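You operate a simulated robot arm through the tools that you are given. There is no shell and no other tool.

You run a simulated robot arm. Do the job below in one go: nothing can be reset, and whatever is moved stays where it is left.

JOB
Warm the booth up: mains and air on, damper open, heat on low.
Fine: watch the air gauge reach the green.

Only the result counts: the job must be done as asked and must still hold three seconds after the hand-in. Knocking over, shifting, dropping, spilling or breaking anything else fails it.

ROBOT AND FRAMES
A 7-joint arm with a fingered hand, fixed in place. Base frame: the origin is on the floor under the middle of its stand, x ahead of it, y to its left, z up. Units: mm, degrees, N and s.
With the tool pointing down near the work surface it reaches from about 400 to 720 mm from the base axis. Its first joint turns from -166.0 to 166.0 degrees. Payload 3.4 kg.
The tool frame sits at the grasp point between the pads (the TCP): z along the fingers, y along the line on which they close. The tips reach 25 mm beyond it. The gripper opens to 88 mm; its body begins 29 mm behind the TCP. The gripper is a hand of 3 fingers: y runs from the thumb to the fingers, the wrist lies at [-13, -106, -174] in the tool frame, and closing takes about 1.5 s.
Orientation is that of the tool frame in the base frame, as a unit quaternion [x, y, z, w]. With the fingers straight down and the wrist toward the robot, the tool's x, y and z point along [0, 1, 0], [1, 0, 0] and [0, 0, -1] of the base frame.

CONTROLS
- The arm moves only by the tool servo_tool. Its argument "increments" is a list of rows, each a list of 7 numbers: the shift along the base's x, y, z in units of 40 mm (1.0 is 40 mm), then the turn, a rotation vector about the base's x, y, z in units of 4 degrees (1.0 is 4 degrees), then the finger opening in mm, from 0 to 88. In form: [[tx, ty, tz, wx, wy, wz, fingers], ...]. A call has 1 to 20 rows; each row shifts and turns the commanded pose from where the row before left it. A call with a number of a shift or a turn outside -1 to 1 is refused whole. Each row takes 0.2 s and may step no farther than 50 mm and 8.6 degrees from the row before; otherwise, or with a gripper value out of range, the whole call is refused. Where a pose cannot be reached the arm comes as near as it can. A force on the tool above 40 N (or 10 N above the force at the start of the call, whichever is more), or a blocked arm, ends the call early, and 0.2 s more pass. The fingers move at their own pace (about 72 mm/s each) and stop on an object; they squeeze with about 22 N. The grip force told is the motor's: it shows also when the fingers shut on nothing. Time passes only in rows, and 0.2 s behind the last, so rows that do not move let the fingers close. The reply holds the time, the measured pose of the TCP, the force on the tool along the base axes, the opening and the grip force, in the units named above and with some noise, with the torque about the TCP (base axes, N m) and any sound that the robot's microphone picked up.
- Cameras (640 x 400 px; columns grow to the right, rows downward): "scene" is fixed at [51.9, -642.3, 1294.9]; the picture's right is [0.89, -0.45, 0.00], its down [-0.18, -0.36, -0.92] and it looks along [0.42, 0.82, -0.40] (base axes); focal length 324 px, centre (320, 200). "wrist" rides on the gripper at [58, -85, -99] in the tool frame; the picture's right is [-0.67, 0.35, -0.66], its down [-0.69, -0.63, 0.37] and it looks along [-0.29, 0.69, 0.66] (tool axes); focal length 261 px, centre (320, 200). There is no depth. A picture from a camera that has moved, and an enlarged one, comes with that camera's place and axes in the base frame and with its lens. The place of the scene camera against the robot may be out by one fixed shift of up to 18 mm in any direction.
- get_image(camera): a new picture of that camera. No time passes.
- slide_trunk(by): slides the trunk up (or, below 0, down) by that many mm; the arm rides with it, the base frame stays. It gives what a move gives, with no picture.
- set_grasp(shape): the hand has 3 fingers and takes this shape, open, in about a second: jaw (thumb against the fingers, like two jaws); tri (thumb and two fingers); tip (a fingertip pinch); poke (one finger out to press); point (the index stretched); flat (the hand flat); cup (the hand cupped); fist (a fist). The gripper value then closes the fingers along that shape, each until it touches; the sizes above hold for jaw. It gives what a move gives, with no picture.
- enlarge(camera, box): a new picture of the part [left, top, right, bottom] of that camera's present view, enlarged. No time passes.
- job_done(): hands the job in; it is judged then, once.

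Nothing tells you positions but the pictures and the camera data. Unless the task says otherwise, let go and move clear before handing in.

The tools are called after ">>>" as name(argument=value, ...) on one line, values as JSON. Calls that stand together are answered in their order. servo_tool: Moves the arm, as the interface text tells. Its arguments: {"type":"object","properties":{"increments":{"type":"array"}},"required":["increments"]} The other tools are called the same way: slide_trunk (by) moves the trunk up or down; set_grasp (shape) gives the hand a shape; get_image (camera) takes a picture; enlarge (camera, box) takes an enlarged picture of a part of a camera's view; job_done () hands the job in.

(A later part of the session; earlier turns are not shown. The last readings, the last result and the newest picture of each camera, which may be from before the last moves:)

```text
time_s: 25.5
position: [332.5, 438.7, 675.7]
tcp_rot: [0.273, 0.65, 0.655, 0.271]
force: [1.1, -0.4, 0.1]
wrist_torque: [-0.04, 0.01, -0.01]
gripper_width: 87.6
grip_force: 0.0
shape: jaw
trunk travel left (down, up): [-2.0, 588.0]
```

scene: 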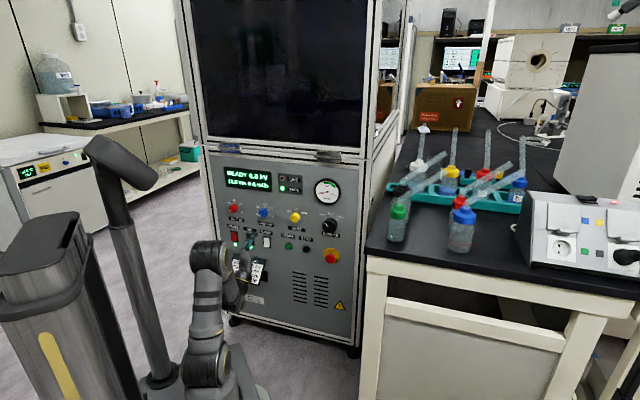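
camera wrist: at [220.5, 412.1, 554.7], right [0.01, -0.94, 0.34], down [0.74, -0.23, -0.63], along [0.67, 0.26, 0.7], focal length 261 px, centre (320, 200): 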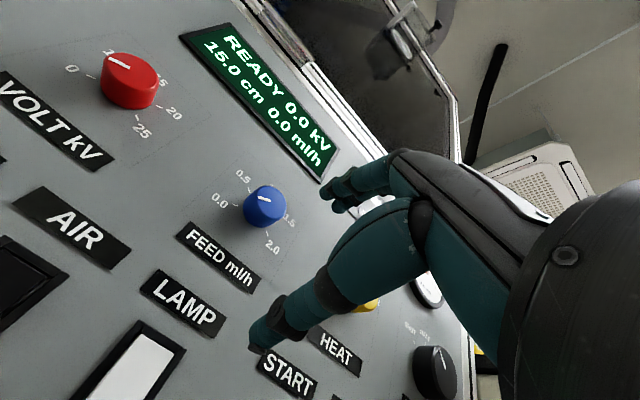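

That freed the arm. Now I move right along the panel toward the heat knob.

>>> servo_tool(increments=[[0.6, -0.6, 0, 0, 0, 0, 88], [0.6, -0.6, 0, 0, 0, 0, 88], [0.6, -0.6, 0, 0, 0, 0, 88]])

>>> get_image(camera="wrist")

>>> get_image(camera="scene")

```text
time_s: 26.3
position: [337.8, 412.3, 683.0]
tcp_rot: [0.281, 0.648, 0.652, 0.276]
force: [-0.3, 0.7, -0.9]
wrist_torque: [-0.01, -0.01, -0.01]
gripper_width: 87.9
grip_force: 0.0
shape: jaw
out of reach, approached as far as the arm can: row 1, 2, 3
trunk travel left (down, up): [-2.0, 588.0]
```

```text
taken
camera wrist: at [226.2, 387.2, 599.6], right [-0.01, -0.94, 0.34], down [0.73, -0.24, -0.64], along [0.68, 0.24, 0.69], focal length 261 px, centre (320, 200)
```

wrist: 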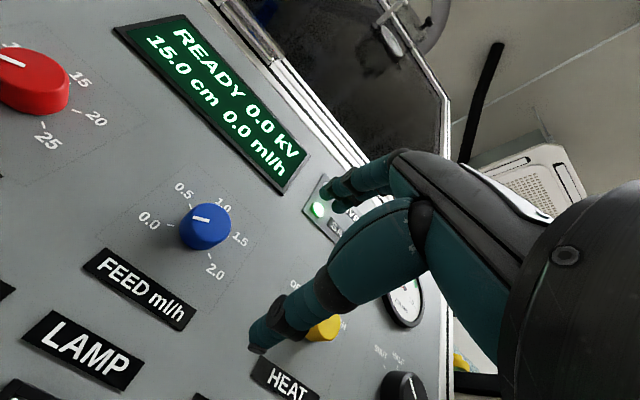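

```text
taken
```

scene: 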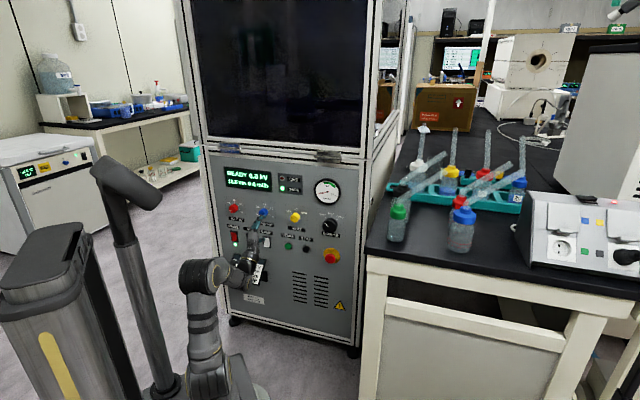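

The wrist seems to be at a twist limit when the hand bends straight up in the arm's plane. Rolling the hand clockwise (wrist swinging to the left) should free it, and suits turning the knobs too; I try that here, clear of the panel.

>>> servo_tool(increments=[[0, 0, 0, 0.7071, 0.7071, 0, 88], [0, 0, 0, 0.7071, 0.7071, 0, 88], [0, 0, 0, 0.7071, 0.7071, 0, 88], [0, 0, 0, 0.7071, 0.7071, 0, 88], [0, 0, 0, 0.7071, 0.7071, 0, 88], [0, 0, 0, 0.7071, 0.7071, 0, 88], [0, 0, 0, 0.7071, 0.7071, 0, 88], [0, 0, 0, 0.7071, 0.7071, 0, 88]])

```text
time_s: 28.1
position: [338.5, 413.9, 684.8]
tcp_rot: [0.444, 0.549, 0.704, 0.08]
force: [0.1, -0.2, 0.3]
wrist_torque: [-0.03, 0.0, 0.01]
gripper_width: 87.7
grip_force: 0.1
shape: jaw
trunk travel left (down, up): [-2.0, 588.0]
```

The roll works without hitting any limit. I continue it to about 70° and then try moving right.

>>> servo_tool(increments=[[0, 0, 0, 0.7071, 0.7071, 0, 88], [0, 0, 0, 0.7071, 0.7071, 0, 88], [0, 0, 0, 0.7071, 0.7071, 0, 88], [0, 0, 0, 0.7071, 0.7071, 0, 88], [0, 0, 0, 0.7071, 0.7071, 0, 88], [0, 0, 0, 0.7071, 0.7071, 0, 88], [0, 0, 0, 0.7071, 0.7071, 0, 88]])

>>> servo_tool(increments=[[0.5, -0.5, 0, 0, 0, 0, 88], [0.5, -0.5, 0, 0, 0, 0, 88]])

>>> get_image(camera="wrist")

>>> get_image(camera="scene")

```text
time_s: 29.7
position: [338.6, 411.7, 683.4]
tcp_rot: [0.565, 0.426, 0.7, -0.093]
force: [0.0, -1.2, -0.2]
wrist_torque: [0.01, -0.01, 0.0]
gripper_width: 88.1
grip_force: 0.1
shape: jaw
trunk travel left (down, up): [-2.0, 588.0]
```

```text
time_s: 30.3
position: [379.4, 372.2, 685.0]
tcp_rot: [0.564, 0.427, 0.701, -0.092]
force: [-0.2, 0.0, -0.1]
wrist_torque: [0.02, -0.01, 0.02]
gripper_width: 87.7
grip_force: 0.0
shape: jaw
trunk travel left (down, up): [-2.0, 588.0]
```

```text
taken
camera wrist: at [236.0, 376.5, 692.6], right [-0.02, -0.91, -0.41], down [0.11, 0.4, -0.91], along [0.99, -0.07, 0.1], focal length 261 px, centre (320, 200)
```

wrist: 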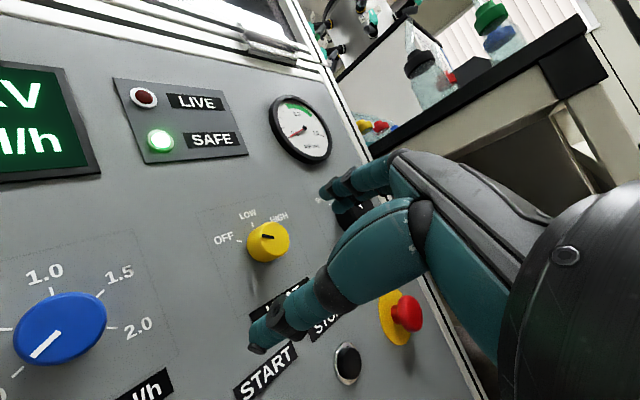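

```text
taken
```

scene: 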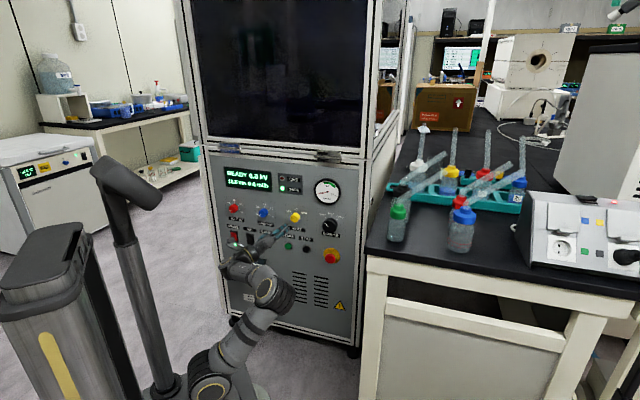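

That freed the arm and gives a clear view of the right half: heat at OFF, the gauge at zero, the E-stop below right. I continue right toward the damper.

>>> servo_tool(increments=[[0.56, -0.56, 0, 0, 0, 0, 88], [0.56, -0.56, 0, 0, 0, 0, 88], [0.56, -0.56, 0, 0, 0, 0, 88]])

>>> get_image(camera="wrist")

>>> get_image(camera="scene")

```text
time_s: 31.1
position: [446.2, 305.7, 684.4]
tcp_rot: [0.565, 0.427, 0.7, -0.091]
force: [-0.6, -0.2, 0.8]
wrist_torque: [0.01, 0.03, -0.01]
gripper_width: 87.9
grip_force: 0.0
shape: jaw
trunk travel left (down, up): [-2.0, 588.0]
```

```text
taken
camera wrist: at [303.5, 310.0, 693.4], right [-0.02, -0.91, -0.41], down [0.11, 0.4, -0.91], along [0.99, -0.07, 0.09], focal length 261 px, centre (320, 200)
```

wrist: 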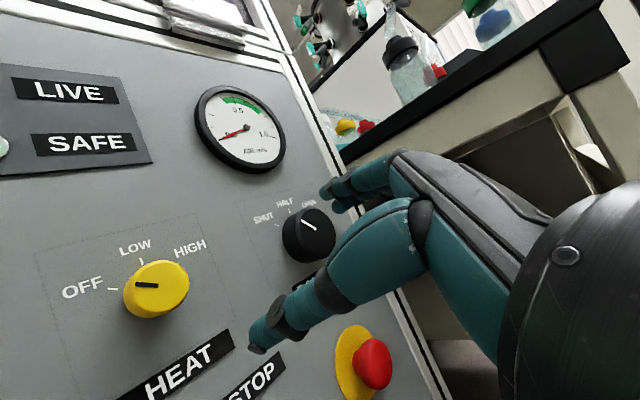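

```text
taken
```

scene: 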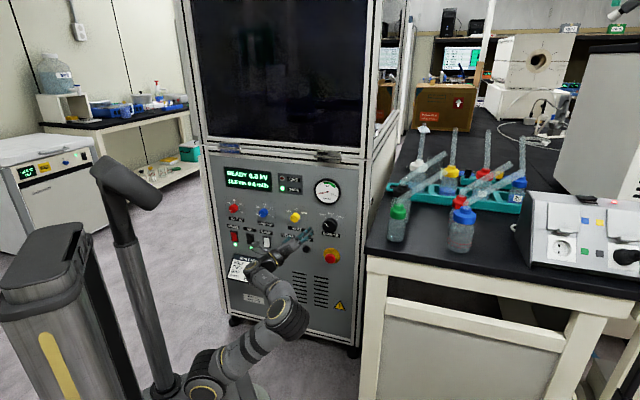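

Heat and damper are both in view now. I zoom in to measure the damper and heat knobs.

>>> enlarge(camera="wrist", box=[240, 180, 360, 290])

>>> enlarge(camera="wrist", box=[40, 220, 240, 345])

```text
3.64 times, centred on (300, 235) of wrist
camera zoom: at [303.5, 310.0, 693.4], right [-0.02, -0.91, -0.41], down [0.11, 0.4, -0.91], along [0.99, -0.07, 0.09], focal length 948 px, centre (393, 73)
```

zoom: 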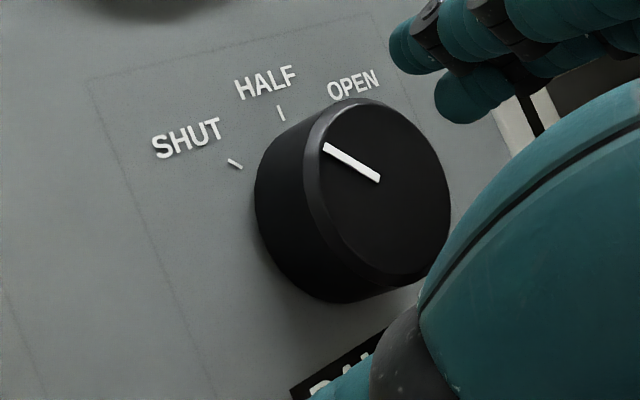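

```text
3.20 times, centred on (140, 282) of wrist
camera zoom: at [303.5, 310.0, 693.4], right [-0.02, -0.91, -0.41], down [0.11, 0.4, -0.91], along [0.99, -0.07, 0.09], focal length 834 px, centre (896, -64)
```

zoom: 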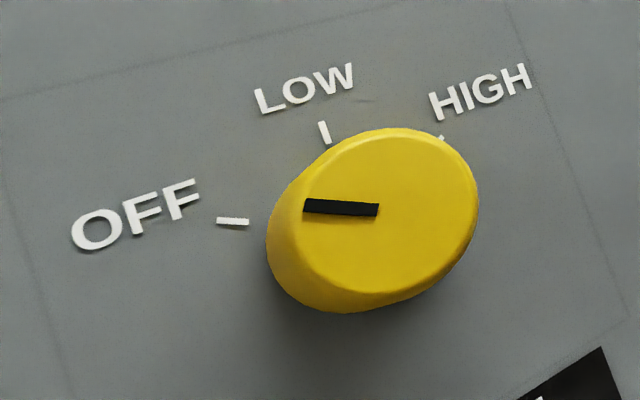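

From the tick marks I take the damper centre at about U 192, z 690 with SHUT/HALF/OPEN at −45/0/+45°, and heat at about U 45, z 699. I move toward the damper and check the alignment again.

>>> servo_tool(increments=[[0.677, -0.324, 0.042, 0, 0, 0, 88], [0.677, -0.324, 0.042, 0, 0, 0, 88], [0.677, -0.324, 0.042, 0, 0, 0, 88]])

>>> get_image(camera="wrist")

>>> enlarge(camera="scene", box=[260, 160, 380, 280])

```text
time_s: 31.9
position: [514.6, 272.7, 719.0]
tcp_rot: [0.568, 0.426, 0.698, -0.091]
force: [0.0, 0.7, -1.0]
wrist_torque: [-0.01, -0.02, 0.0]
gripper_width: 87.9
grip_force: 0.1
shape: jaw
out of reach, approached as far as the arm can: row 1, 2, 3
trunk travel left (down, up): [-2.0, 588.0]
```

```text
taken
camera wrist: at [371.5, 276.5, 728.9], right [-0.03, -0.91, -0.41], down [0.11, 0.4, -0.91], along [0.99, -0.07, 0.09], focal length 261 px, centre (320, 200)
```

wrist: 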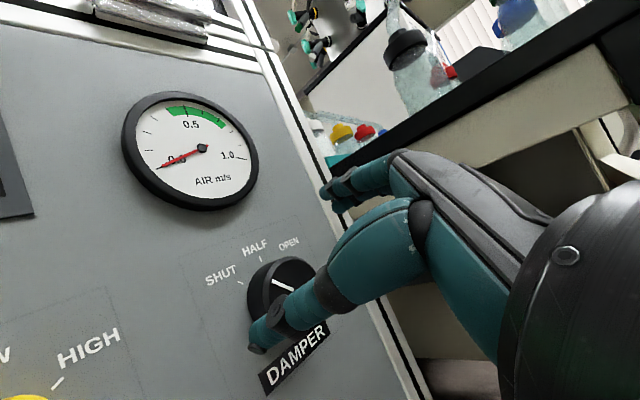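

```text
3.33 times, centred on (320, 220) of scene
camera zoom: at [51.9, -642.3, 1294.9], right [0.89, -0.45, 0.0], down [-0.18, -0.36, -0.92], along [0.42, 0.82, -0.4], focal length 1080 px, centre (320, 133)
```

zoom: 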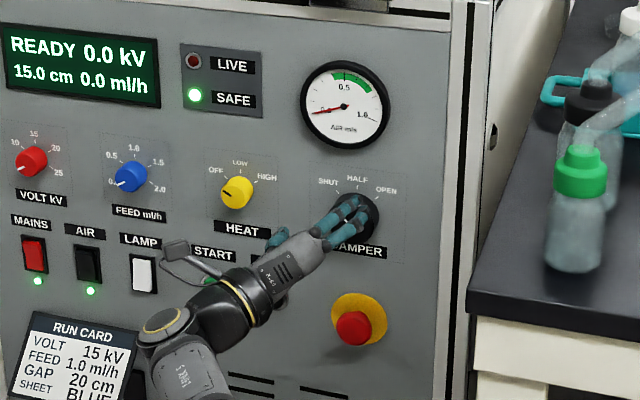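

The arm rode up instead of reaching the damper height, the same twist limit as before. Rolling the hand further clockwise should help again, so I roll another 40° here.

>>> servo_tool(increments=[[0, 0, 0, 0.7071, 0.7071, 0, 88], [0, 0, 0, 0.7071, 0.7071, 0, 88], [0, 0, 0, 0.7071, 0.7071, 0, 88], [0, 0, 0, 0.7071, 0.7071, 0, 88], [0, 0, 0, 0.7071, 0.7071, 0, 88], [0, 0, 0, 0.7071, 0.7071, 0, 88], [0, 0, 0, 0.7071, 0.7071, 0, 88], [0, 0, 0, 0.7071, 0.7071, 0, 88], [0, 0, 0, 0.7071, 0.7071, 0, 88], [0, 0, 0, 0.7071, 0.7071, 0, 88]])

>>> servo_tool(increments=[[0, 0, -0.36, 0, 0, 0, 88], [0, 0, -0.36, 0, 0, 0, 88]])

>>> get_image(camera="wrist")

>>> get_image(camera="scene")

```text
time_s: 34.1
position: [512.7, 271.1, 719.1]
tcp_rot: [0.678, 0.209, 0.625, -0.326]
force: [0.0, 0.2, 0.0]
wrist_torque: [0.02, 0.0, 0.03]
gripper_width: 88.0
grip_force: 0.1
shape: jaw
trunk travel left (down, up): [-2.0, 588.0]
```

```text
time_s: 34.7
position: [512.3, 272.3, 689.7]
tcp_rot: [0.678, 0.209, 0.625, -0.325]
force: [-0.3, 0.8, -0.3]
wrist_torque: [0.04, 0.0, -0.05]
gripper_width: 87.9
grip_force: 0.1
shape: jaw
trunk travel left (down, up): [-2.0, 588.0]
```

```text
taken
camera wrist: at [391.5, 255.5, 763.0], right [-0.31, -0.62, -0.72], down [-0.26, 0.78, -0.56], along [0.91, 0.01, -0.41], focal length 261 px, centre (320, 200)
```

wrist: 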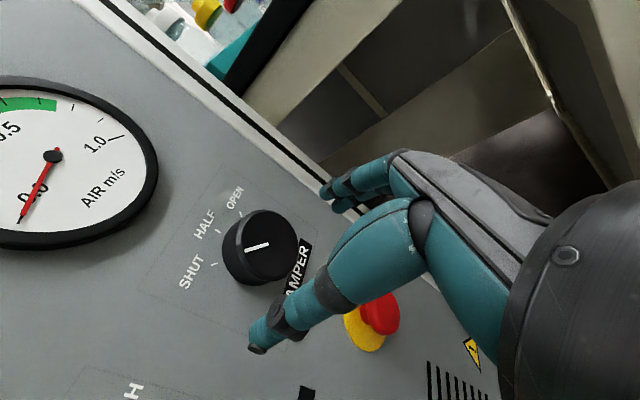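

```text
taken
```

scene: 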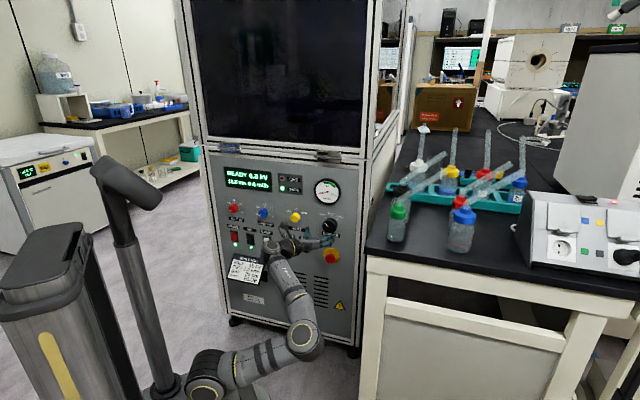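

The damper is now within reach at the right height, with the hand rolled about 100°. I zoom in to centre on the knob.

>>> enlarge(camera="wrist", box=[170, 170, 330, 300])

>>> enlarge(camera="scene", box=[290, 190, 370, 270])

```text
3.08 times, centred on (250, 235) of wrist
camera zoom: at [391.5, 255.5, 763.0], right [-0.31, -0.62, -0.72], down [-0.26, 0.78, -0.56], along [0.91, 0.01, -0.41], focal length 802 px, centre (535, 92)
```

zoom: 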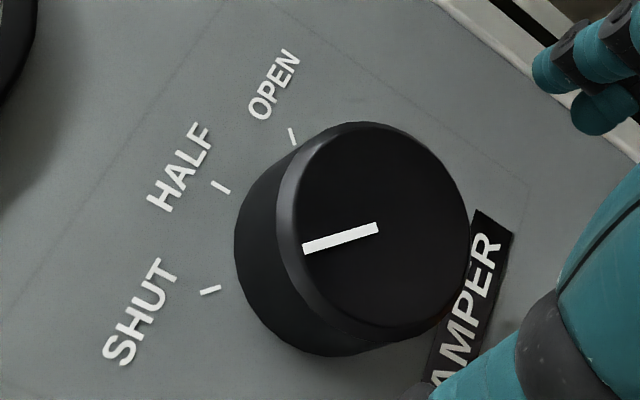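

```text
5.00 times, centred on (330, 230) of scene
camera zoom: at [51.9, -642.3, 1294.9], right [0.89, -0.45, 0.0], down [-0.18, -0.36, -0.92], along [0.42, 0.82, -0.4], focal length 1621 px, centre (270, 50)
```

zoom: 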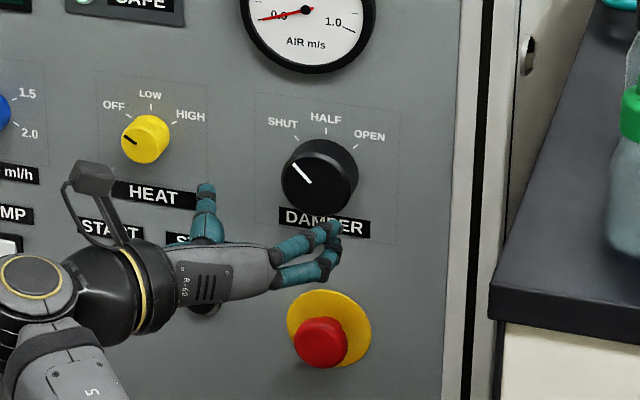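

The tick marks from two views agree: damper axis at U 189.7, z 689.7, face at N 627, with 45.7° between marks. I centre on it and test in free space how far the hand can roll before gripping.

>>> servo_tool(increments=[[0.354, -0.354, 0, 0, 0, 0, 88], [0, 0, 0, 0.7071, 0.7071, 0, 88], [0, 0, 0, 0.7071, 0.7071, 0, 88], [0, 0, 0, 0.7071, 0.7071, 0, 88], [0, 0, 0, 0.7071, 0.7071, 0, 88], [0, 0, 0, 0.7071, 0.7071, 0, 88], [0, 0, 0, 0.7071, 0.7071, 0, 88], [0, 0, 0, 0.7071, 0.7071, 0, 88], [0, 0, 0, 0.7071, 0.7071, 0, 88], [0, 0, 0, 0.7071, 0.7071, 0, 88], [0, 0, 0, 0.7071, 0.7071, 0, 88], [0, 0, 0, 0.7071, 0.7071, 0, 88], [0, 0, 0, 0.7071, 0.7071, 0, 88]])

```text
time_s: 37.5
position: [529.1, 257.5, 689.5]
tcp_rot: [0.706, -0.08, 0.437, -0.551]
force: [-0.3, -0.5, 0.7]
wrist_torque: [-0.04, 0.0, -0.01]
gripper_width: 88.0
grip_force: 0.1
shape: jaw
trunk travel left (down, up): [-2.0, 588.0]
```

The roll to about 148° is free. I test further.

>>> servo_tool(increments=[[0, 0, 0, 0.7071, 0.7071, 0, 88], [0, 0, 0, 0.7071, 0.7071, 0, 88], [0, 0, 0, 0.7071, 0.7071, 0, 88], [0, 0, 0, 0.7071, 0.7071, 0, 88], [0, 0, 0, 0.7071, 0.7071, 0, 88], [0, 0, 0, 0.7071, 0.7071, 0, 88], [0, 0, 0, 0.7071, 0.7071, 0, 88], [0, 0, 0, 0.7071, 0.7071, 0, 88], [0, 0, 0, 0.7071, 0.7071, 0, 88], [0, 0, 0, 0.7071, 0.7071, 0, 88], [0, 0, 0, 0.7071, 0.7071, 0, 88]])

>>> get_image(camera="wrist")

>>> get_image(camera="scene")

```text
time_s: 39.9
position: [578.0, 260.9, 678.0]
tcp_rot: [0.702, -0.12, 0.395, -0.58]
force: [0.1, 0.8, -0.3]
wrist_torque: [0.02, -0.02, 0.01]
gripper_width: 88.0
grip_force: 0.0
shape: jaw
out of reach, approached as far as the arm can: row 1, 2, 3, 4, 5, 6, 7, 8, 9, 10, 11
trunk travel left (down, up): [-2.0, 588.0]
```

```text
taken
camera wrist: at [522.4, 178.5, 780.1], right [-0.8, -0.15, -0.59], down [-0.38, 0.88, 0.28], along [0.47, 0.45, -0.76], focal length 261 px, centre (320, 200)
```

wrist: 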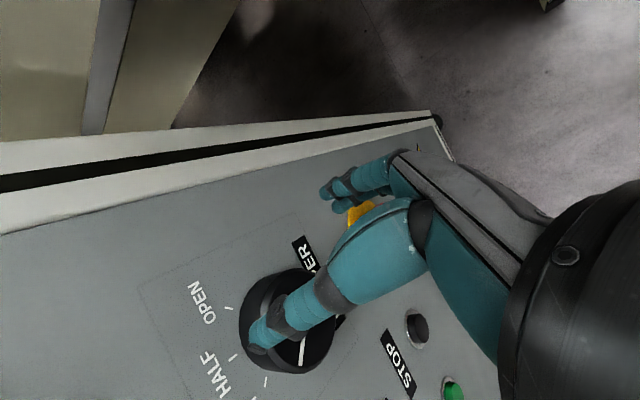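

```text
taken
```

scene: 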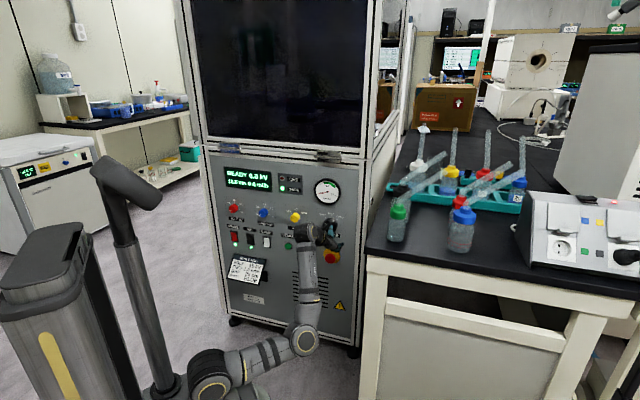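

The roll limit is near 148° here, so I'll turn the damper in two grips of about 46° each. I back away from the knob, square the hand up again and roll back to about 95°.

>>> servo_tool(increments=[[-0.64, -0.035, 0.15, -0.567, -0.847, -0.25, 88], [-0.64, -0.035, 0.15, -0.7071, -0.7071, 0, 88], [0, 0, 0, -0.7071, -0.7071, 0, 88], [0, 0, 0, -0.7071, -0.7071, 0, 88], [0, 0, 0, -0.7071, -0.7071, 0, 88], [0, 0, 0, -0.7071, -0.7071, 0, 88], [0, 0, 0, -0.7071, -0.7071, 0, 88], [0, 0, 0, -0.7071, -0.7071, 0, 88], [0, 0, 0, -0.7071, -0.7071, 0, 88], [0, 0, 0, -0.7071, -0.7071, 0, 88], [0, 0, 0, -0.7071, -0.7071, 0, 88], [0, 0, 0, -0.7071, -0.7071, 0, 88], [0, 0, 0, -0.7071, -0.7071, 0, 88], [0, 0, 0, -0.7071, -0.7071, 0, 88], [0, 0, 0, -0.7071, -0.7071, 0, 88]])

>>> get_image(camera="wrist")

```text
time_s: 43.1
position: [525.8, 257.4, 689.4]
tcp_rot: [0.666, 0.24, 0.639, -0.3]
force: [0.2, -0.2, -0.5]
wrist_torque: [0.02, 0.0, 0.01]
gripper_width: 87.7
grip_force: 0.0
shape: jaw
trunk travel left (down, up): [-2.0, 588.0]
```

```text
taken
camera wrist: at [399.9, 244.3, 754.9], right [-0.26, -0.66, -0.7], down [-0.23, 0.75, -0.62], along [0.94, 0.0, -0.35], focal length 261 px, centre (320, 200)
```

wrist: 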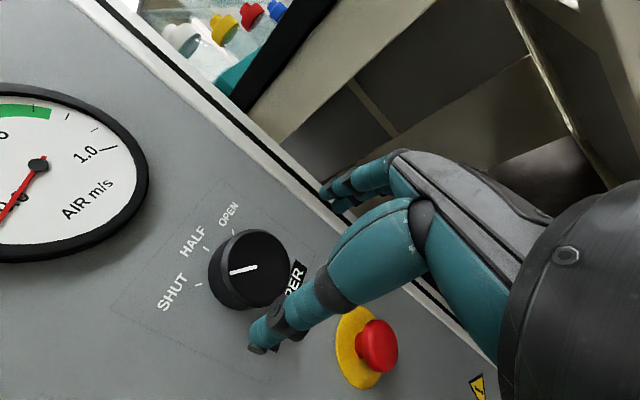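

The hand is squared up and centred on the damper axis. I move in, then look before the final bit.

>>> servo_tool(increments=[[0.27, 0.27, 0, 0, 0, 0, 88], [0.27, 0.27, 0, 0, 0, 0, 88], [0.2, 0.2, 0, 0, 0, 0, 88]])

>>> get_image(camera="wrist")

>>> enlarge(camera="scene", box=[290, 190, 370, 270])

```text
time_s: 43.9
position: [555.0, 287.8, 689.6]
tcp_rot: [0.665, 0.239, 0.64, -0.3]
force: [0.5, -0.4, 1.1]
wrist_torque: [0.0, 0.0, -0.02]
gripper_width: 88.0
grip_force: 0.0
shape: jaw
trunk travel left (down, up): [-2.0, 588.0]
```

```text
taken
camera wrist: at [429.5, 273.6, 755.2], right [-0.26, -0.66, -0.7], down [-0.23, 0.75, -0.62], along [0.94, 0.0, -0.35], focal length 261 px, centre (320, 200)
```

wrist: 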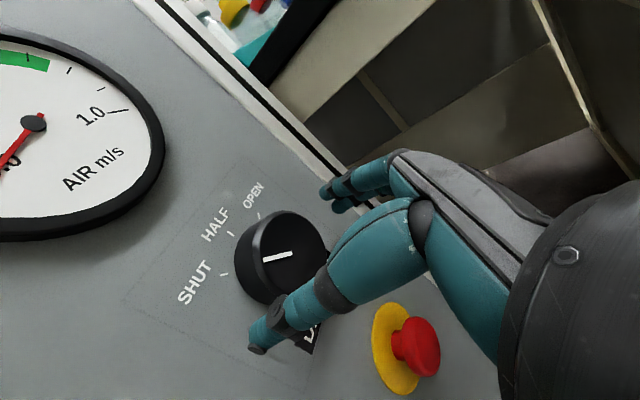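

```text
5.00 times, centred on (330, 230) of scene
camera zoom: at [51.9, -642.3, 1294.9], right [0.89, -0.45, 0.0], down [-0.18, -0.36, -0.92], along [0.42, 0.82, -0.4], focal length 1621 px, centre (270, 50)
```

zoom: 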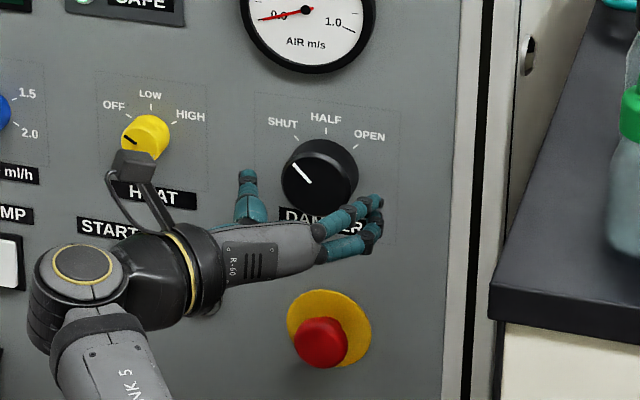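

Thumb and fingers straddle the damper nicely. I go in another 20 mm and close.

>>> servo_tool(increments=[[0.18, 0.18, 0, 0, 0, 0, 88], [0.17, 0.17, 0, 0, 0, 0, 88]])

>>> get_image(camera="wrist")

>>> enlarge(camera="scene", box=[290, 190, 370, 270])

```text
time_s: 44.5
position: [570.3, 301.7, 689.6]
tcp_rot: [0.666, 0.239, 0.639, -0.301]
force: [-0.6, -0.9, 1.2]
wrist_torque: [0.01, -0.01, -0.01]
gripper_width: 87.8
grip_force: 0.0
shape: jaw
trunk travel left (down, up): [-2.0, 588.0]
```

```text
taken
camera wrist: at [443.6, 287.9, 755.1], right [-0.26, -0.66, -0.7], down [-0.23, 0.75, -0.62], along [0.94, 0.0, -0.35], focal length 261 px, centre (320, 200)
```

wrist: 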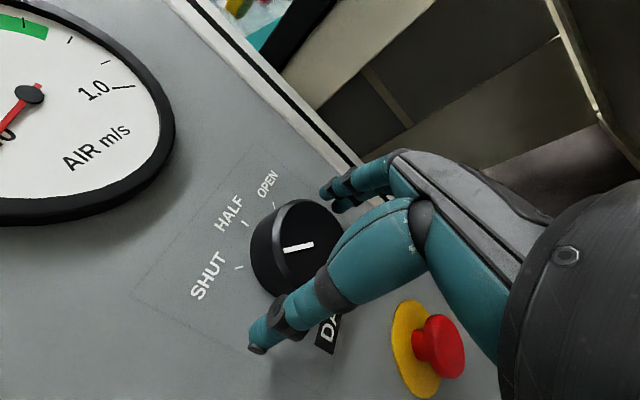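

```text
5.00 times, centred on (330, 230) of scene
camera zoom: at [51.9, -642.3, 1294.9], right [0.89, -0.45, 0.0], down [-0.18, -0.36, -0.92], along [0.42, 0.82, -0.4], focal length 1621 px, centre (270, 50)
```

zoom: 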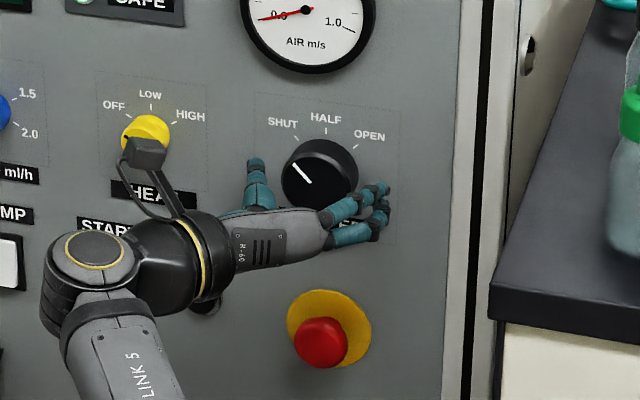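

The fingertips overlap the knob. Now I close on it.

>>> servo_tool(increments=[[0, 0, 0, 0, 0, 0, 60], [0, 0, 0, 0, 0, 0, 45], [0, 0, 0, 0, 0, 0, 35], [0, 0, 0, 0, 0, 0, 35], [0, 0, 0, 0, 0, 0, 35], [0, 0, 0, 0, 0, 0, 35]])

>>> get_image(camera="wrist")

>>> enlarge(camera="scene", box=[290, 190, 370, 270])

```text
time_s: 45.9
position: [569.1, 301.0, 689.8]
tcp_rot: [0.666, 0.239, 0.64, -0.3]
force: [0.9, 1.1, 0.1]
wrist_torque: [0.02, 0.0, 0.0]
gripper_width: 48.2
grip_force: 21.9
shape: jaw
trunk travel left (down, up): [-2.0, 588.0]
```

```text
taken
camera wrist: at [443.5, 287.8, 755.1], right [-0.26, -0.66, -0.7], down [-0.23, 0.75, -0.62], along [0.94, 0.0, -0.35], focal length 261 px, centre (320, 200)
```

wrist: 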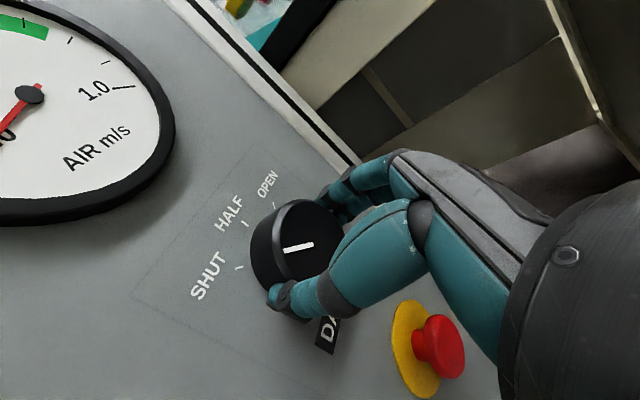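

```text
5.00 times, centred on (330, 230) of scene
camera zoom: at [51.9, -642.3, 1294.9], right [0.89, -0.45, 0.0], down [-0.18, -0.36, -0.92], along [0.42, 0.82, -0.4], focal length 1621 px, centre (270, 50)
```

zoom: 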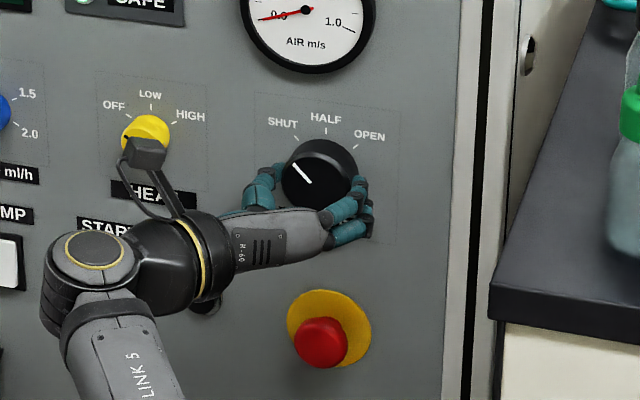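

I hold the knob (48 mm wide, 22 N). I turn clockwise a little and check that it follows.

>>> servo_tool(increments=[[0, 0, 0, 0.7071, 0.7071, 0, 35], [0, 0, 0, 0.7071, 0.7071, 0, 35], [0, 0, 0, 0.7071, 0.7071, 0, 35], [0, 0, 0, 0.7071, 0.7071, 0, 35]])

>>> get_image(camera="wrist")

>>> enlarge(camera="scene", box=[290, 190, 370, 270])

```text
time_s: 46.9
position: [569.6, 301.8, 689.1]
tcp_rot: [0.693, 0.144, 0.591, -0.387]
force: [0.5, 1.2, 1.8]
wrist_torque: [-0.01, -0.06, 0.03]
gripper_width: 48.3
grip_force: 22.2
shape: jaw
trunk travel left (down, up): [-2.0, 588.0]
```

```text
taken
camera wrist: at [458.6, 272.7, 774.7], right [-0.41, -0.52, -0.75], down [-0.33, 0.85, -0.41], along [0.85, 0.08, -0.52], focal length 261 px, centre (320, 200)
```

wrist: 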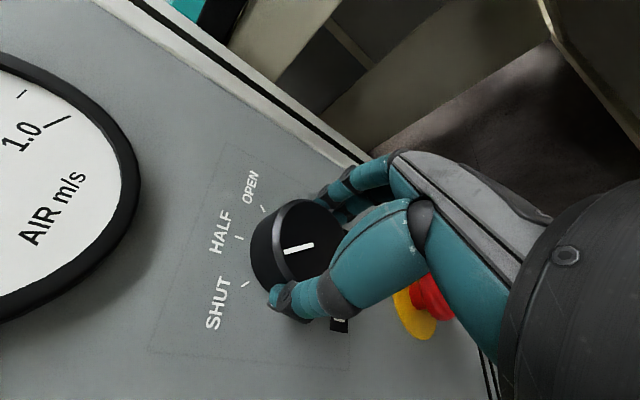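

```text
5.00 times, centred on (330, 230) of scene
camera zoom: at [51.9, -642.3, 1294.9], right [0.89, -0.45, 0.0], down [-0.18, -0.36, -0.92], along [0.42, 0.82, -0.4], focal length 1621 px, centre (270, 50)
```

zoom: 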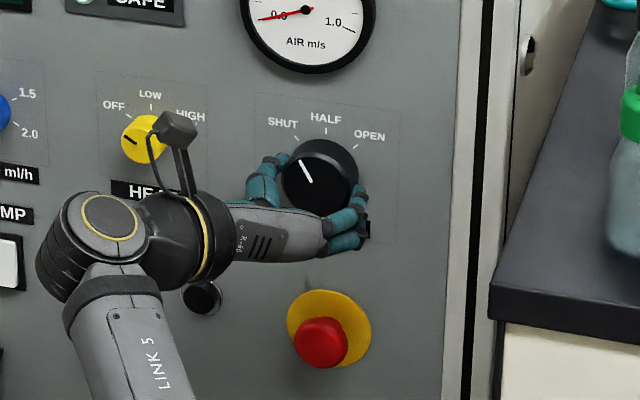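

The knob follows with little torque. I carry on turning.

>>> servo_tool(increments=[[0, 0, 0, 0.7071, 0.7071, 0, 35], [0, 0, 0, 0.7071, 0.7071, 0, 35], [0, 0, 0, 0.7071, 0.7071, 0, 35], [0, 0, 0, 0.7071, 0.7071, 0, 35]])

>>> servo_tool(increments=[[0, 0, 0, 0.7071, 0.7071, 0, 35], [0, 0, 0, 0.7071, 0.7071, 0, 35], [0, 0, 0, 0.7071, 0.7071, 0, 35]])

>>> enlarge(camera="wrist", box=[200, 150, 380, 340])

>>> enlarge(camera="scene", box=[290, 170, 370, 260])

```text
time_s: 47.9
position: [569.3, 300.8, 689.3]
tcp_rot: [0.706, 0.046, 0.531, -0.466]
force: [-0.8, 1.6, 2.5]
wrist_torque: [0.02, -0.02, 0.0]
gripper_width: 48.5
grip_force: 21.4
shape: jaw
trunk travel left (down, up): [-2.0, 588.0]
```

```text
time_s: 48.7
position: [569.7, 302.3, 689.5]
tcp_rot: [0.707, -0.028, 0.48, -0.519]
force: [1.2, 4.2, 2.7]
wrist_torque: [0.07, -0.02, 0.03]
gripper_width: 48.1
grip_force: 22.2
shape: jaw
trunk travel left (down, up): [-2.0, 588.0]
```

```text
2.11 times, centred on (290, 245) of wrist
camera zoom: at [491.5, 239.6, 791.9], right [-0.66, -0.26, -0.7], down [-0.4, 0.92, 0.03], along [0.63, 0.3, -0.71], focal length 549 px, centre (383, 105)
```

zoom: 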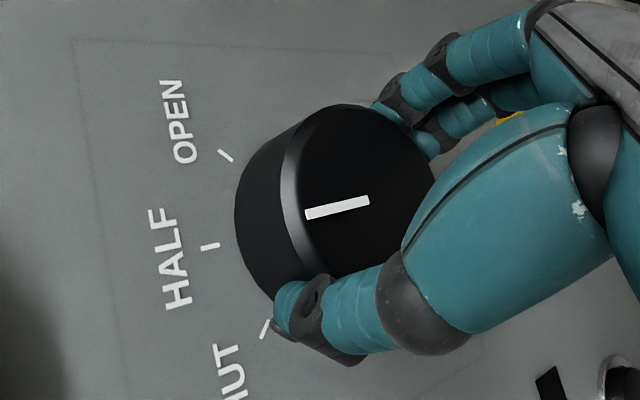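

```text
4.44 times, centred on (330, 215) of scene
camera zoom: at [51.9, -642.3, 1294.9], right [0.89, -0.45, 0.0], down [-0.18, -0.36, -0.92], along [0.42, 0.82, -0.4], focal length 1441 px, centre (276, 133)
```

zoom: 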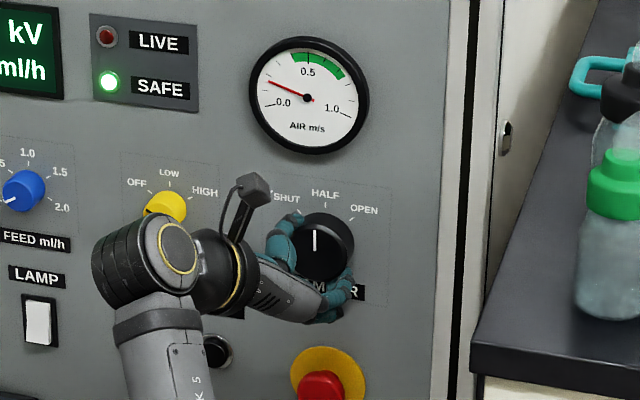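

The needle is already rising and the pointer is almost at HALF. I finish to HALF, let go, and back out for the second grip.

>>> servo_tool(increments=[[0, 0, 0, 0.4, 0.4, 0, 35], [0, 0, 0, 0, 0, 0, 35], [0, 0, 0, 0, 0, 0, 60], [0, 0, 0, 0, 0, 0, 88], [0, 0, 0, 0, 0, 0, 88], [0, 0, 0, 0, 0, 0, 88]])

>>> get_image(camera="wrist")

>>> enlarge(camera="scene", box=[290, 170, 370, 260])

```text
time_s: 50.1
position: [569.1, 299.0, 689.7]
tcp_rot: [0.707, -0.042, 0.47, -0.528]
force: [0.1, -0.8, 0.2]
wrist_torque: [-0.02, 0.0, -0.01]
gripper_width: 87.4
grip_force: 0.0
shape: jaw
trunk travel left (down, up): [-2.0, 588.0]
```

```text
taken
camera wrist: at [494.6, 236.3, 792.2], right [-0.68, -0.24, -0.69], down [-0.4, 0.92, 0.07], along [0.61, 0.32, -0.72], focal length 261 px, centre (320, 200)
```

wrist: 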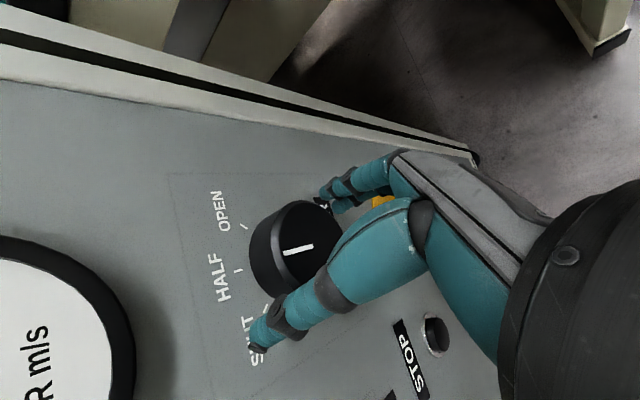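

```text
4.44 times, centred on (330, 215) of scene
camera zoom: at [51.9, -642.3, 1294.9], right [0.89, -0.45, 0.0], down [-0.18, -0.36, -0.92], along [0.42, 0.82, -0.4], focal length 1441 px, centre (276, 133)
```

zoom: 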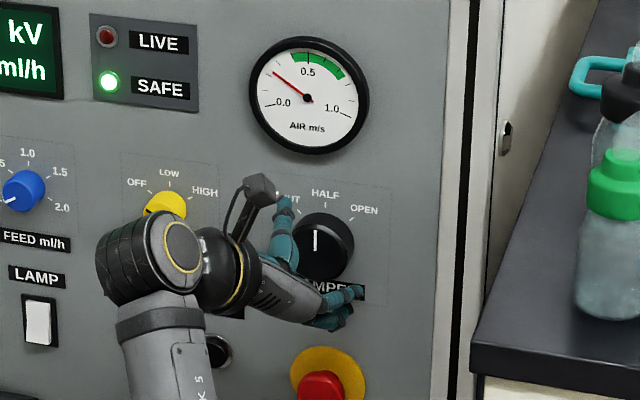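

The damper stands at HALF and the gauge reads about 0.3. I back out, roll back 48° and return for the second turn.

>>> servo_tool(increments=[[-0.371, -0.371, 0, 0, 0, 0, 88], [-0.371, -0.371, 0, 0, 0, 0, 88], [0, 0, 0, -0.7071, -0.7071, 0, 88], [0, 0, 0, -0.7071, -0.7071, 0, 88], [0, 0, 0, -0.7071, -0.7071, 0, 88], [0, 0, 0, -0.7071, -0.7071, 0, 88], [0, 0, 0, -0.7071, -0.7071, 0, 88], [0, 0, 0, -0.7071, -0.7071, 0, 88], [0, 0, 0, -0.7071, -0.7071, 0, 88], [0, 0, 0, -0.7071, -0.7071, 0, 88], [0, 0, 0, -0.7071, -0.7071, 0, 88], [0, 0, 0, -0.7071, -0.7071, 0, 88], [0, 0, 0, -0.7071, -0.7071, 0, 88], [0, 0, 0, -0.7071, -0.7071, 0, 88]])

>>> get_image(camera="wrist")

```text
time_s: 53.1
position: [539.2, 271.1, 689.5]
tcp_rot: [0.662, 0.249, 0.644, -0.291]
force: [0.1, -0.3, -0.6]
wrist_torque: [0.0, 0.01, -0.02]
gripper_width: 87.4
grip_force: 0.0
shape: jaw
trunk travel left (down, up): [-2.0, 588.0]
```

```text
taken
camera wrist: at [413.1, 259.1, 752.4], right [-0.25, -0.68, -0.69], down [-0.22, 0.73, -0.64], along [0.94, -0.01, -0.33], focal length 261 px, centre (320, 200)
```

wrist: 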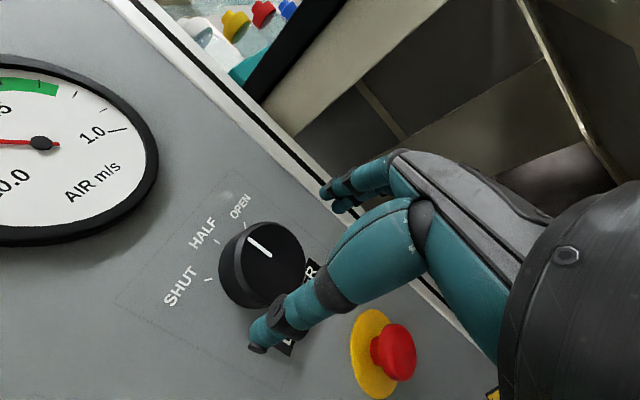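

The knob sits at HALF and the hand is aligned. I go in, close and turn in one sequence, pausing before the end.

>>> servo_tool(increments=[[0.254, 0.254, 0, 0, 0, 0, 88], [0.254, 0.254, 0, 0, 0, 0, 88], [0.254, 0.254, 0, 0, 0, 0, 88], [0, 0, 0, 0, 0, 0, 60], [0, 0, 0, 0, 0, 0, 45], [0, 0, 0, 0, 0, 0, 35], [0, 0, 0, 0, 0, 0, 35], [0, 0, 0, 0, 0, 0, 35]])

>>> servo_tool(increments=[[0, 0, 0, 0.7071, 0.7071, 0, 35], [0, 0, 0, 0.7071, 0.7071, 0, 35], [0, 0, 0, 0.7071, 0.7071, 0, 35], [0, 0, 0, 0.7071, 0.7071, 0, 35], [0, 0, 0, 0.7071, 0.7071, 0, 35], [0, 0, 0, 0.7071, 0.7071, 0, 35], [0, 0, 0, 0.7071, 0.7071, 0, 35], [0, 0, 0, 0.7071, 0.7071, 0, 35]])

>>> get_image(camera="wrist")

>>> enlarge(camera="scene", box=[290, 170, 370, 260])

```text
time_s: 54.9
position: [571.2, 303.1, 690.9]
tcp_rot: [0.662, 0.249, 0.644, -0.291]
force: [1.2, 1.2, 1.5]
wrist_torque: [-0.02, -0.03, -0.02]
gripper_width: 48.6
grip_force: 21.5
shape: jaw
trunk travel left (down, up): [-2.0, 588.0]
```

```text
time_s: 56.7
position: [570.6, 302.7, 689.5]
tcp_rot: [0.705, 0.057, 0.539, -0.458]
force: [3.5, 0.8, 4.2]
wrist_torque: [0.05, -0.07, -0.01]
gripper_width: 48.2
grip_force: 22.7
shape: jaw
trunk travel left (down, up): [-2.0, 588.0]
```

```text
taken
camera wrist: at [475.8, 257.8, 786.4], right [-0.54, -0.39, -0.75], down [-0.39, 0.9, -0.19], along [0.75, 0.19, -0.64], focal length 261 px, centre (320, 200)
```

wrist: 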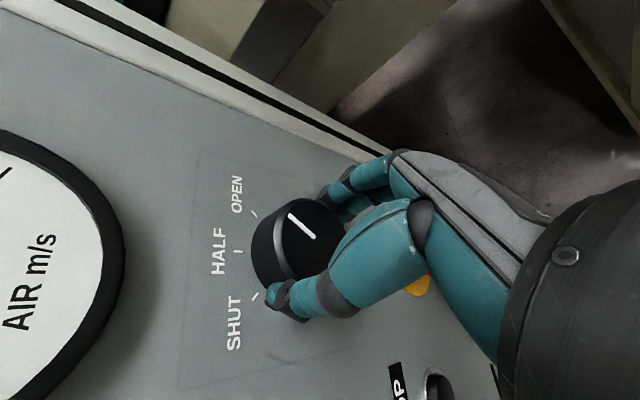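

```text
4.44 times, centred on (330, 215) of scene
camera zoom: at [51.9, -642.3, 1294.9], right [0.89, -0.45, 0.0], down [-0.18, -0.36, -0.92], along [0.42, 0.82, -0.4], focal length 1441 px, centre (276, 133)
```

zoom: 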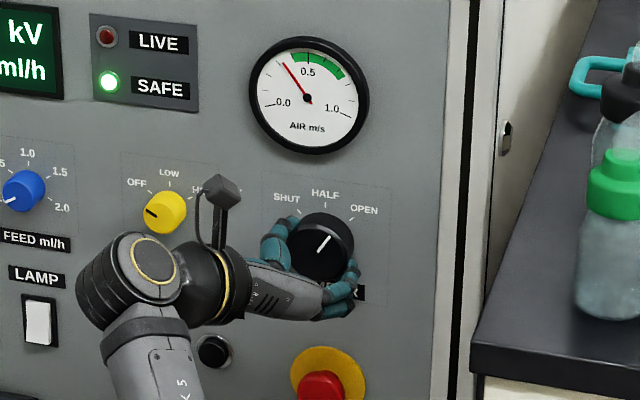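

The needle nears 0.4 and the pointer moves toward OPEN. I complete the remaining 14°.

>>> servo_tool(increments=[[0, 0, 0, 0.7071, 0.7071, 0, 35], [0, 0, 0, 0.7071, 0.7071, 0, 35], [0, 0, 0, 0.7071, 0.7071, 0, 35], [0, 0, 0, 0.4, 0.4, 0, 35], [0, 0, 0, 0, 0, 0, 35]])

>>> enlarge(camera="wrist", box=[180, 150, 380, 340])

>>> enlarge(camera="scene", box=[290, 170, 370, 260])

```text
time_s: 57.9
position: [571.4, 302.6, 690.8]
tcp_rot: [0.707, -0.032, 0.478, -0.521]
force: [2.7, 3.3, 5.2]
wrist_torque: [-0.02, -0.12, -0.04]
gripper_width: 48.3
grip_force: 21.6
shape: jaw
trunk travel left (down, up): [-2.0, 588.0]
```

```text
2.11 times, centred on (280, 245) of wrist
camera zoom: at [493.4, 239.9, 792.2], right [-0.67, -0.26, -0.7], down [-0.4, 0.92, 0.04], along [0.63, 0.3, -0.72], focal length 549 px, centre (404, 105)
```

zoom: 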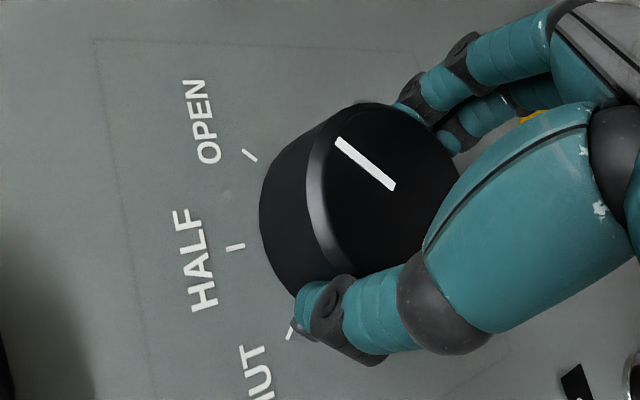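

```text
4.44 times, centred on (330, 215) of scene
camera zoom: at [51.9, -642.3, 1294.9], right [0.89, -0.45, 0.0], down [-0.18, -0.36, -0.92], along [0.42, 0.82, -0.4], focal length 1441 px, centre (276, 133)
```

zoom: 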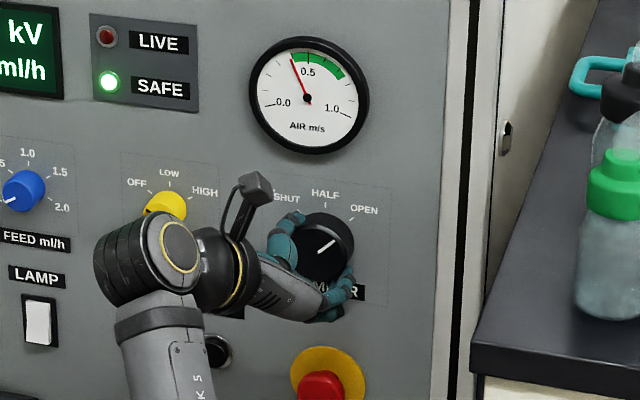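

The pointer lies on the OPEN mark and the needle is entering the green. I let go and back out, then check both.

>>> servo_tool(increments=[[0, 0, 0, 0, 0, 0, 60], [0, 0, 0, 0, 0, 0, 88], [0, 0, 0, 0, 0, 0, 88], [0, 0, 0, 0, 0, 0, 88], [-0.371, -0.371, 0, 0, 0, 0, 88], [-0.371, -0.371, 0, 0, 0, 0, 88]])

>>> get_image(camera="wrist")

>>> enlarge(camera="scene", box=[290, 170, 370, 260])

```text
time_s: 59.3
position: [540.8, 271.4, 688.3]
tcp_rot: [0.707, -0.031, 0.477, -0.521]
force: [0.2, 0.3, 0.4]
wrist_torque: [0.0, 0.0, -0.03]
gripper_width: 87.6
grip_force: 0.1
shape: jaw
trunk travel left (down, up): [-2.0, 588.0]
```

```text
taken
camera wrist: at [463.8, 209.4, 791.4], right [-0.67, -0.26, -0.7], down [-0.4, 0.92, 0.04], along [0.63, 0.3, -0.72], focal length 261 px, centre (320, 200)
```

wrist: 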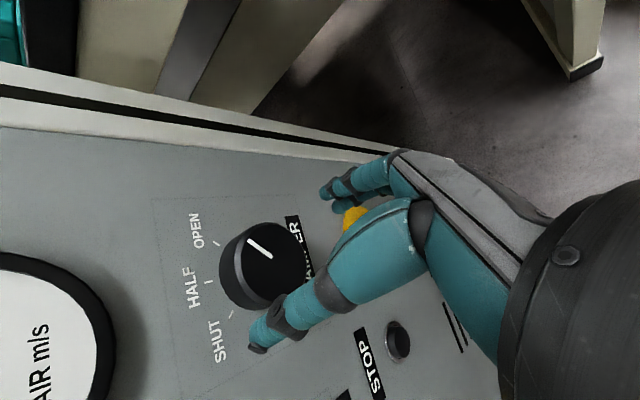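

```text
4.44 times, centred on (330, 215) of scene
camera zoom: at [51.9, -642.3, 1294.9], right [0.89, -0.45, 0.0], down [-0.18, -0.36, -0.92], along [0.42, 0.82, -0.4], focal length 1441 px, centre (276, 133)
```

zoom: 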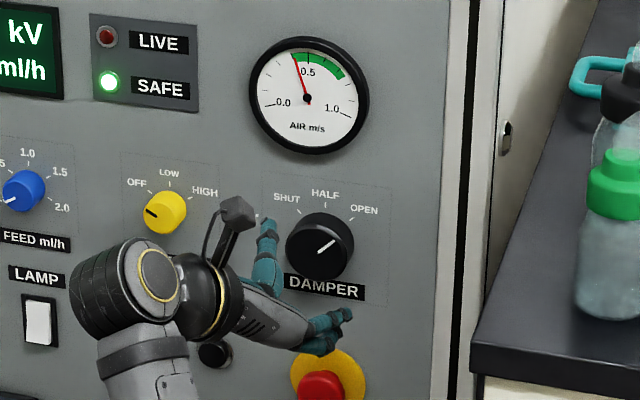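

Damper is open and stays there. Next is the heat knob: I pull back, move left to about U 46, z 698 and roll back to about 72°.

>>> servo_tool(increments=[[-0.574, 0.446, 0.048, -0.7071, -0.7071, 0, 88], [-0.574, 0.446, 0.048, -0.7071, -0.7071, 0, 88], [-0.574, 0.446, 0.048, -0.7071, -0.7071, 0, 88], [-0.574, 0.446, 0.048, -0.7071, -0.7071, 0, 88], [-0.574, 0.446, 0.048, -0.7071, -0.7071, 0, 88], [0, 0, 0, -0.7071, -0.7071, 0, 88], [0, 0, 0, -0.7071, -0.7071, 0, 88], [0, 0, 0, -0.7071, -0.7071, 0, 88], [0, 0, 0, -0.7071, -0.7071, 0, 88], [0, 0, 0, -0.7071, -0.7071, 0, 88], [0, 0, 0, -0.7071, -0.7071, 0, 88], [0, 0, 0, -0.7071, -0.7071, 0, 88]])

>>> get_image(camera="wrist")

>>> get_image(camera="scene")

```text
time_s: 61.9
position: [426.6, 361.6, 699.5]
tcp_rot: [0.657, 0.26, 0.649, -0.281]
force: [-0.1, 0.3, 1.0]
wrist_torque: [-0.02, -0.02, -0.01]
gripper_width: 87.8
grip_force: 0.0
shape: jaw
trunk travel left (down, up): [-2.0, 588.0]
```

```text
taken
camera wrist: at [297.7, 350.8, 759.7], right [-0.23, -0.69, -0.68], down [-0.2, 0.72, -0.66], along [0.95, -0.02, -0.31], focal length 261 px, centre (320, 200)
```

wrist: 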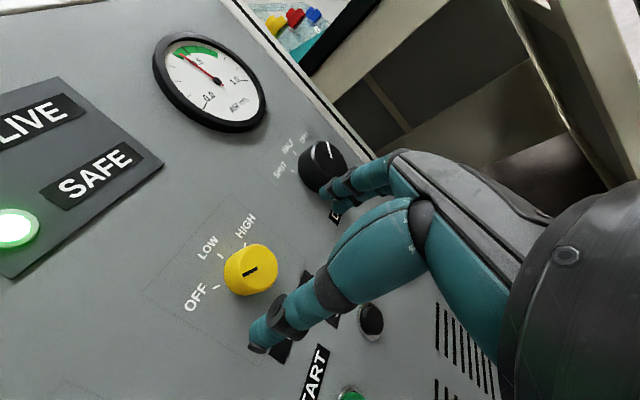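

```text
taken
```

scene: 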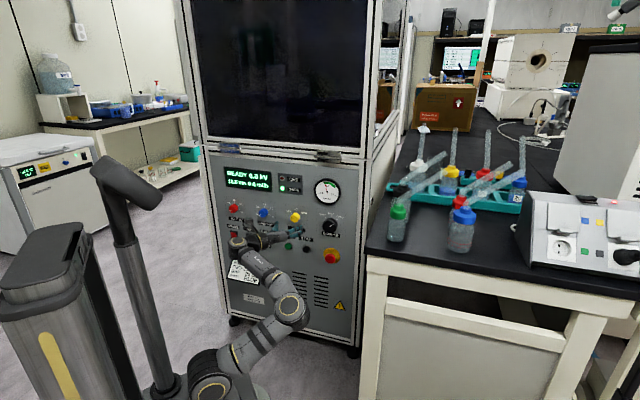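

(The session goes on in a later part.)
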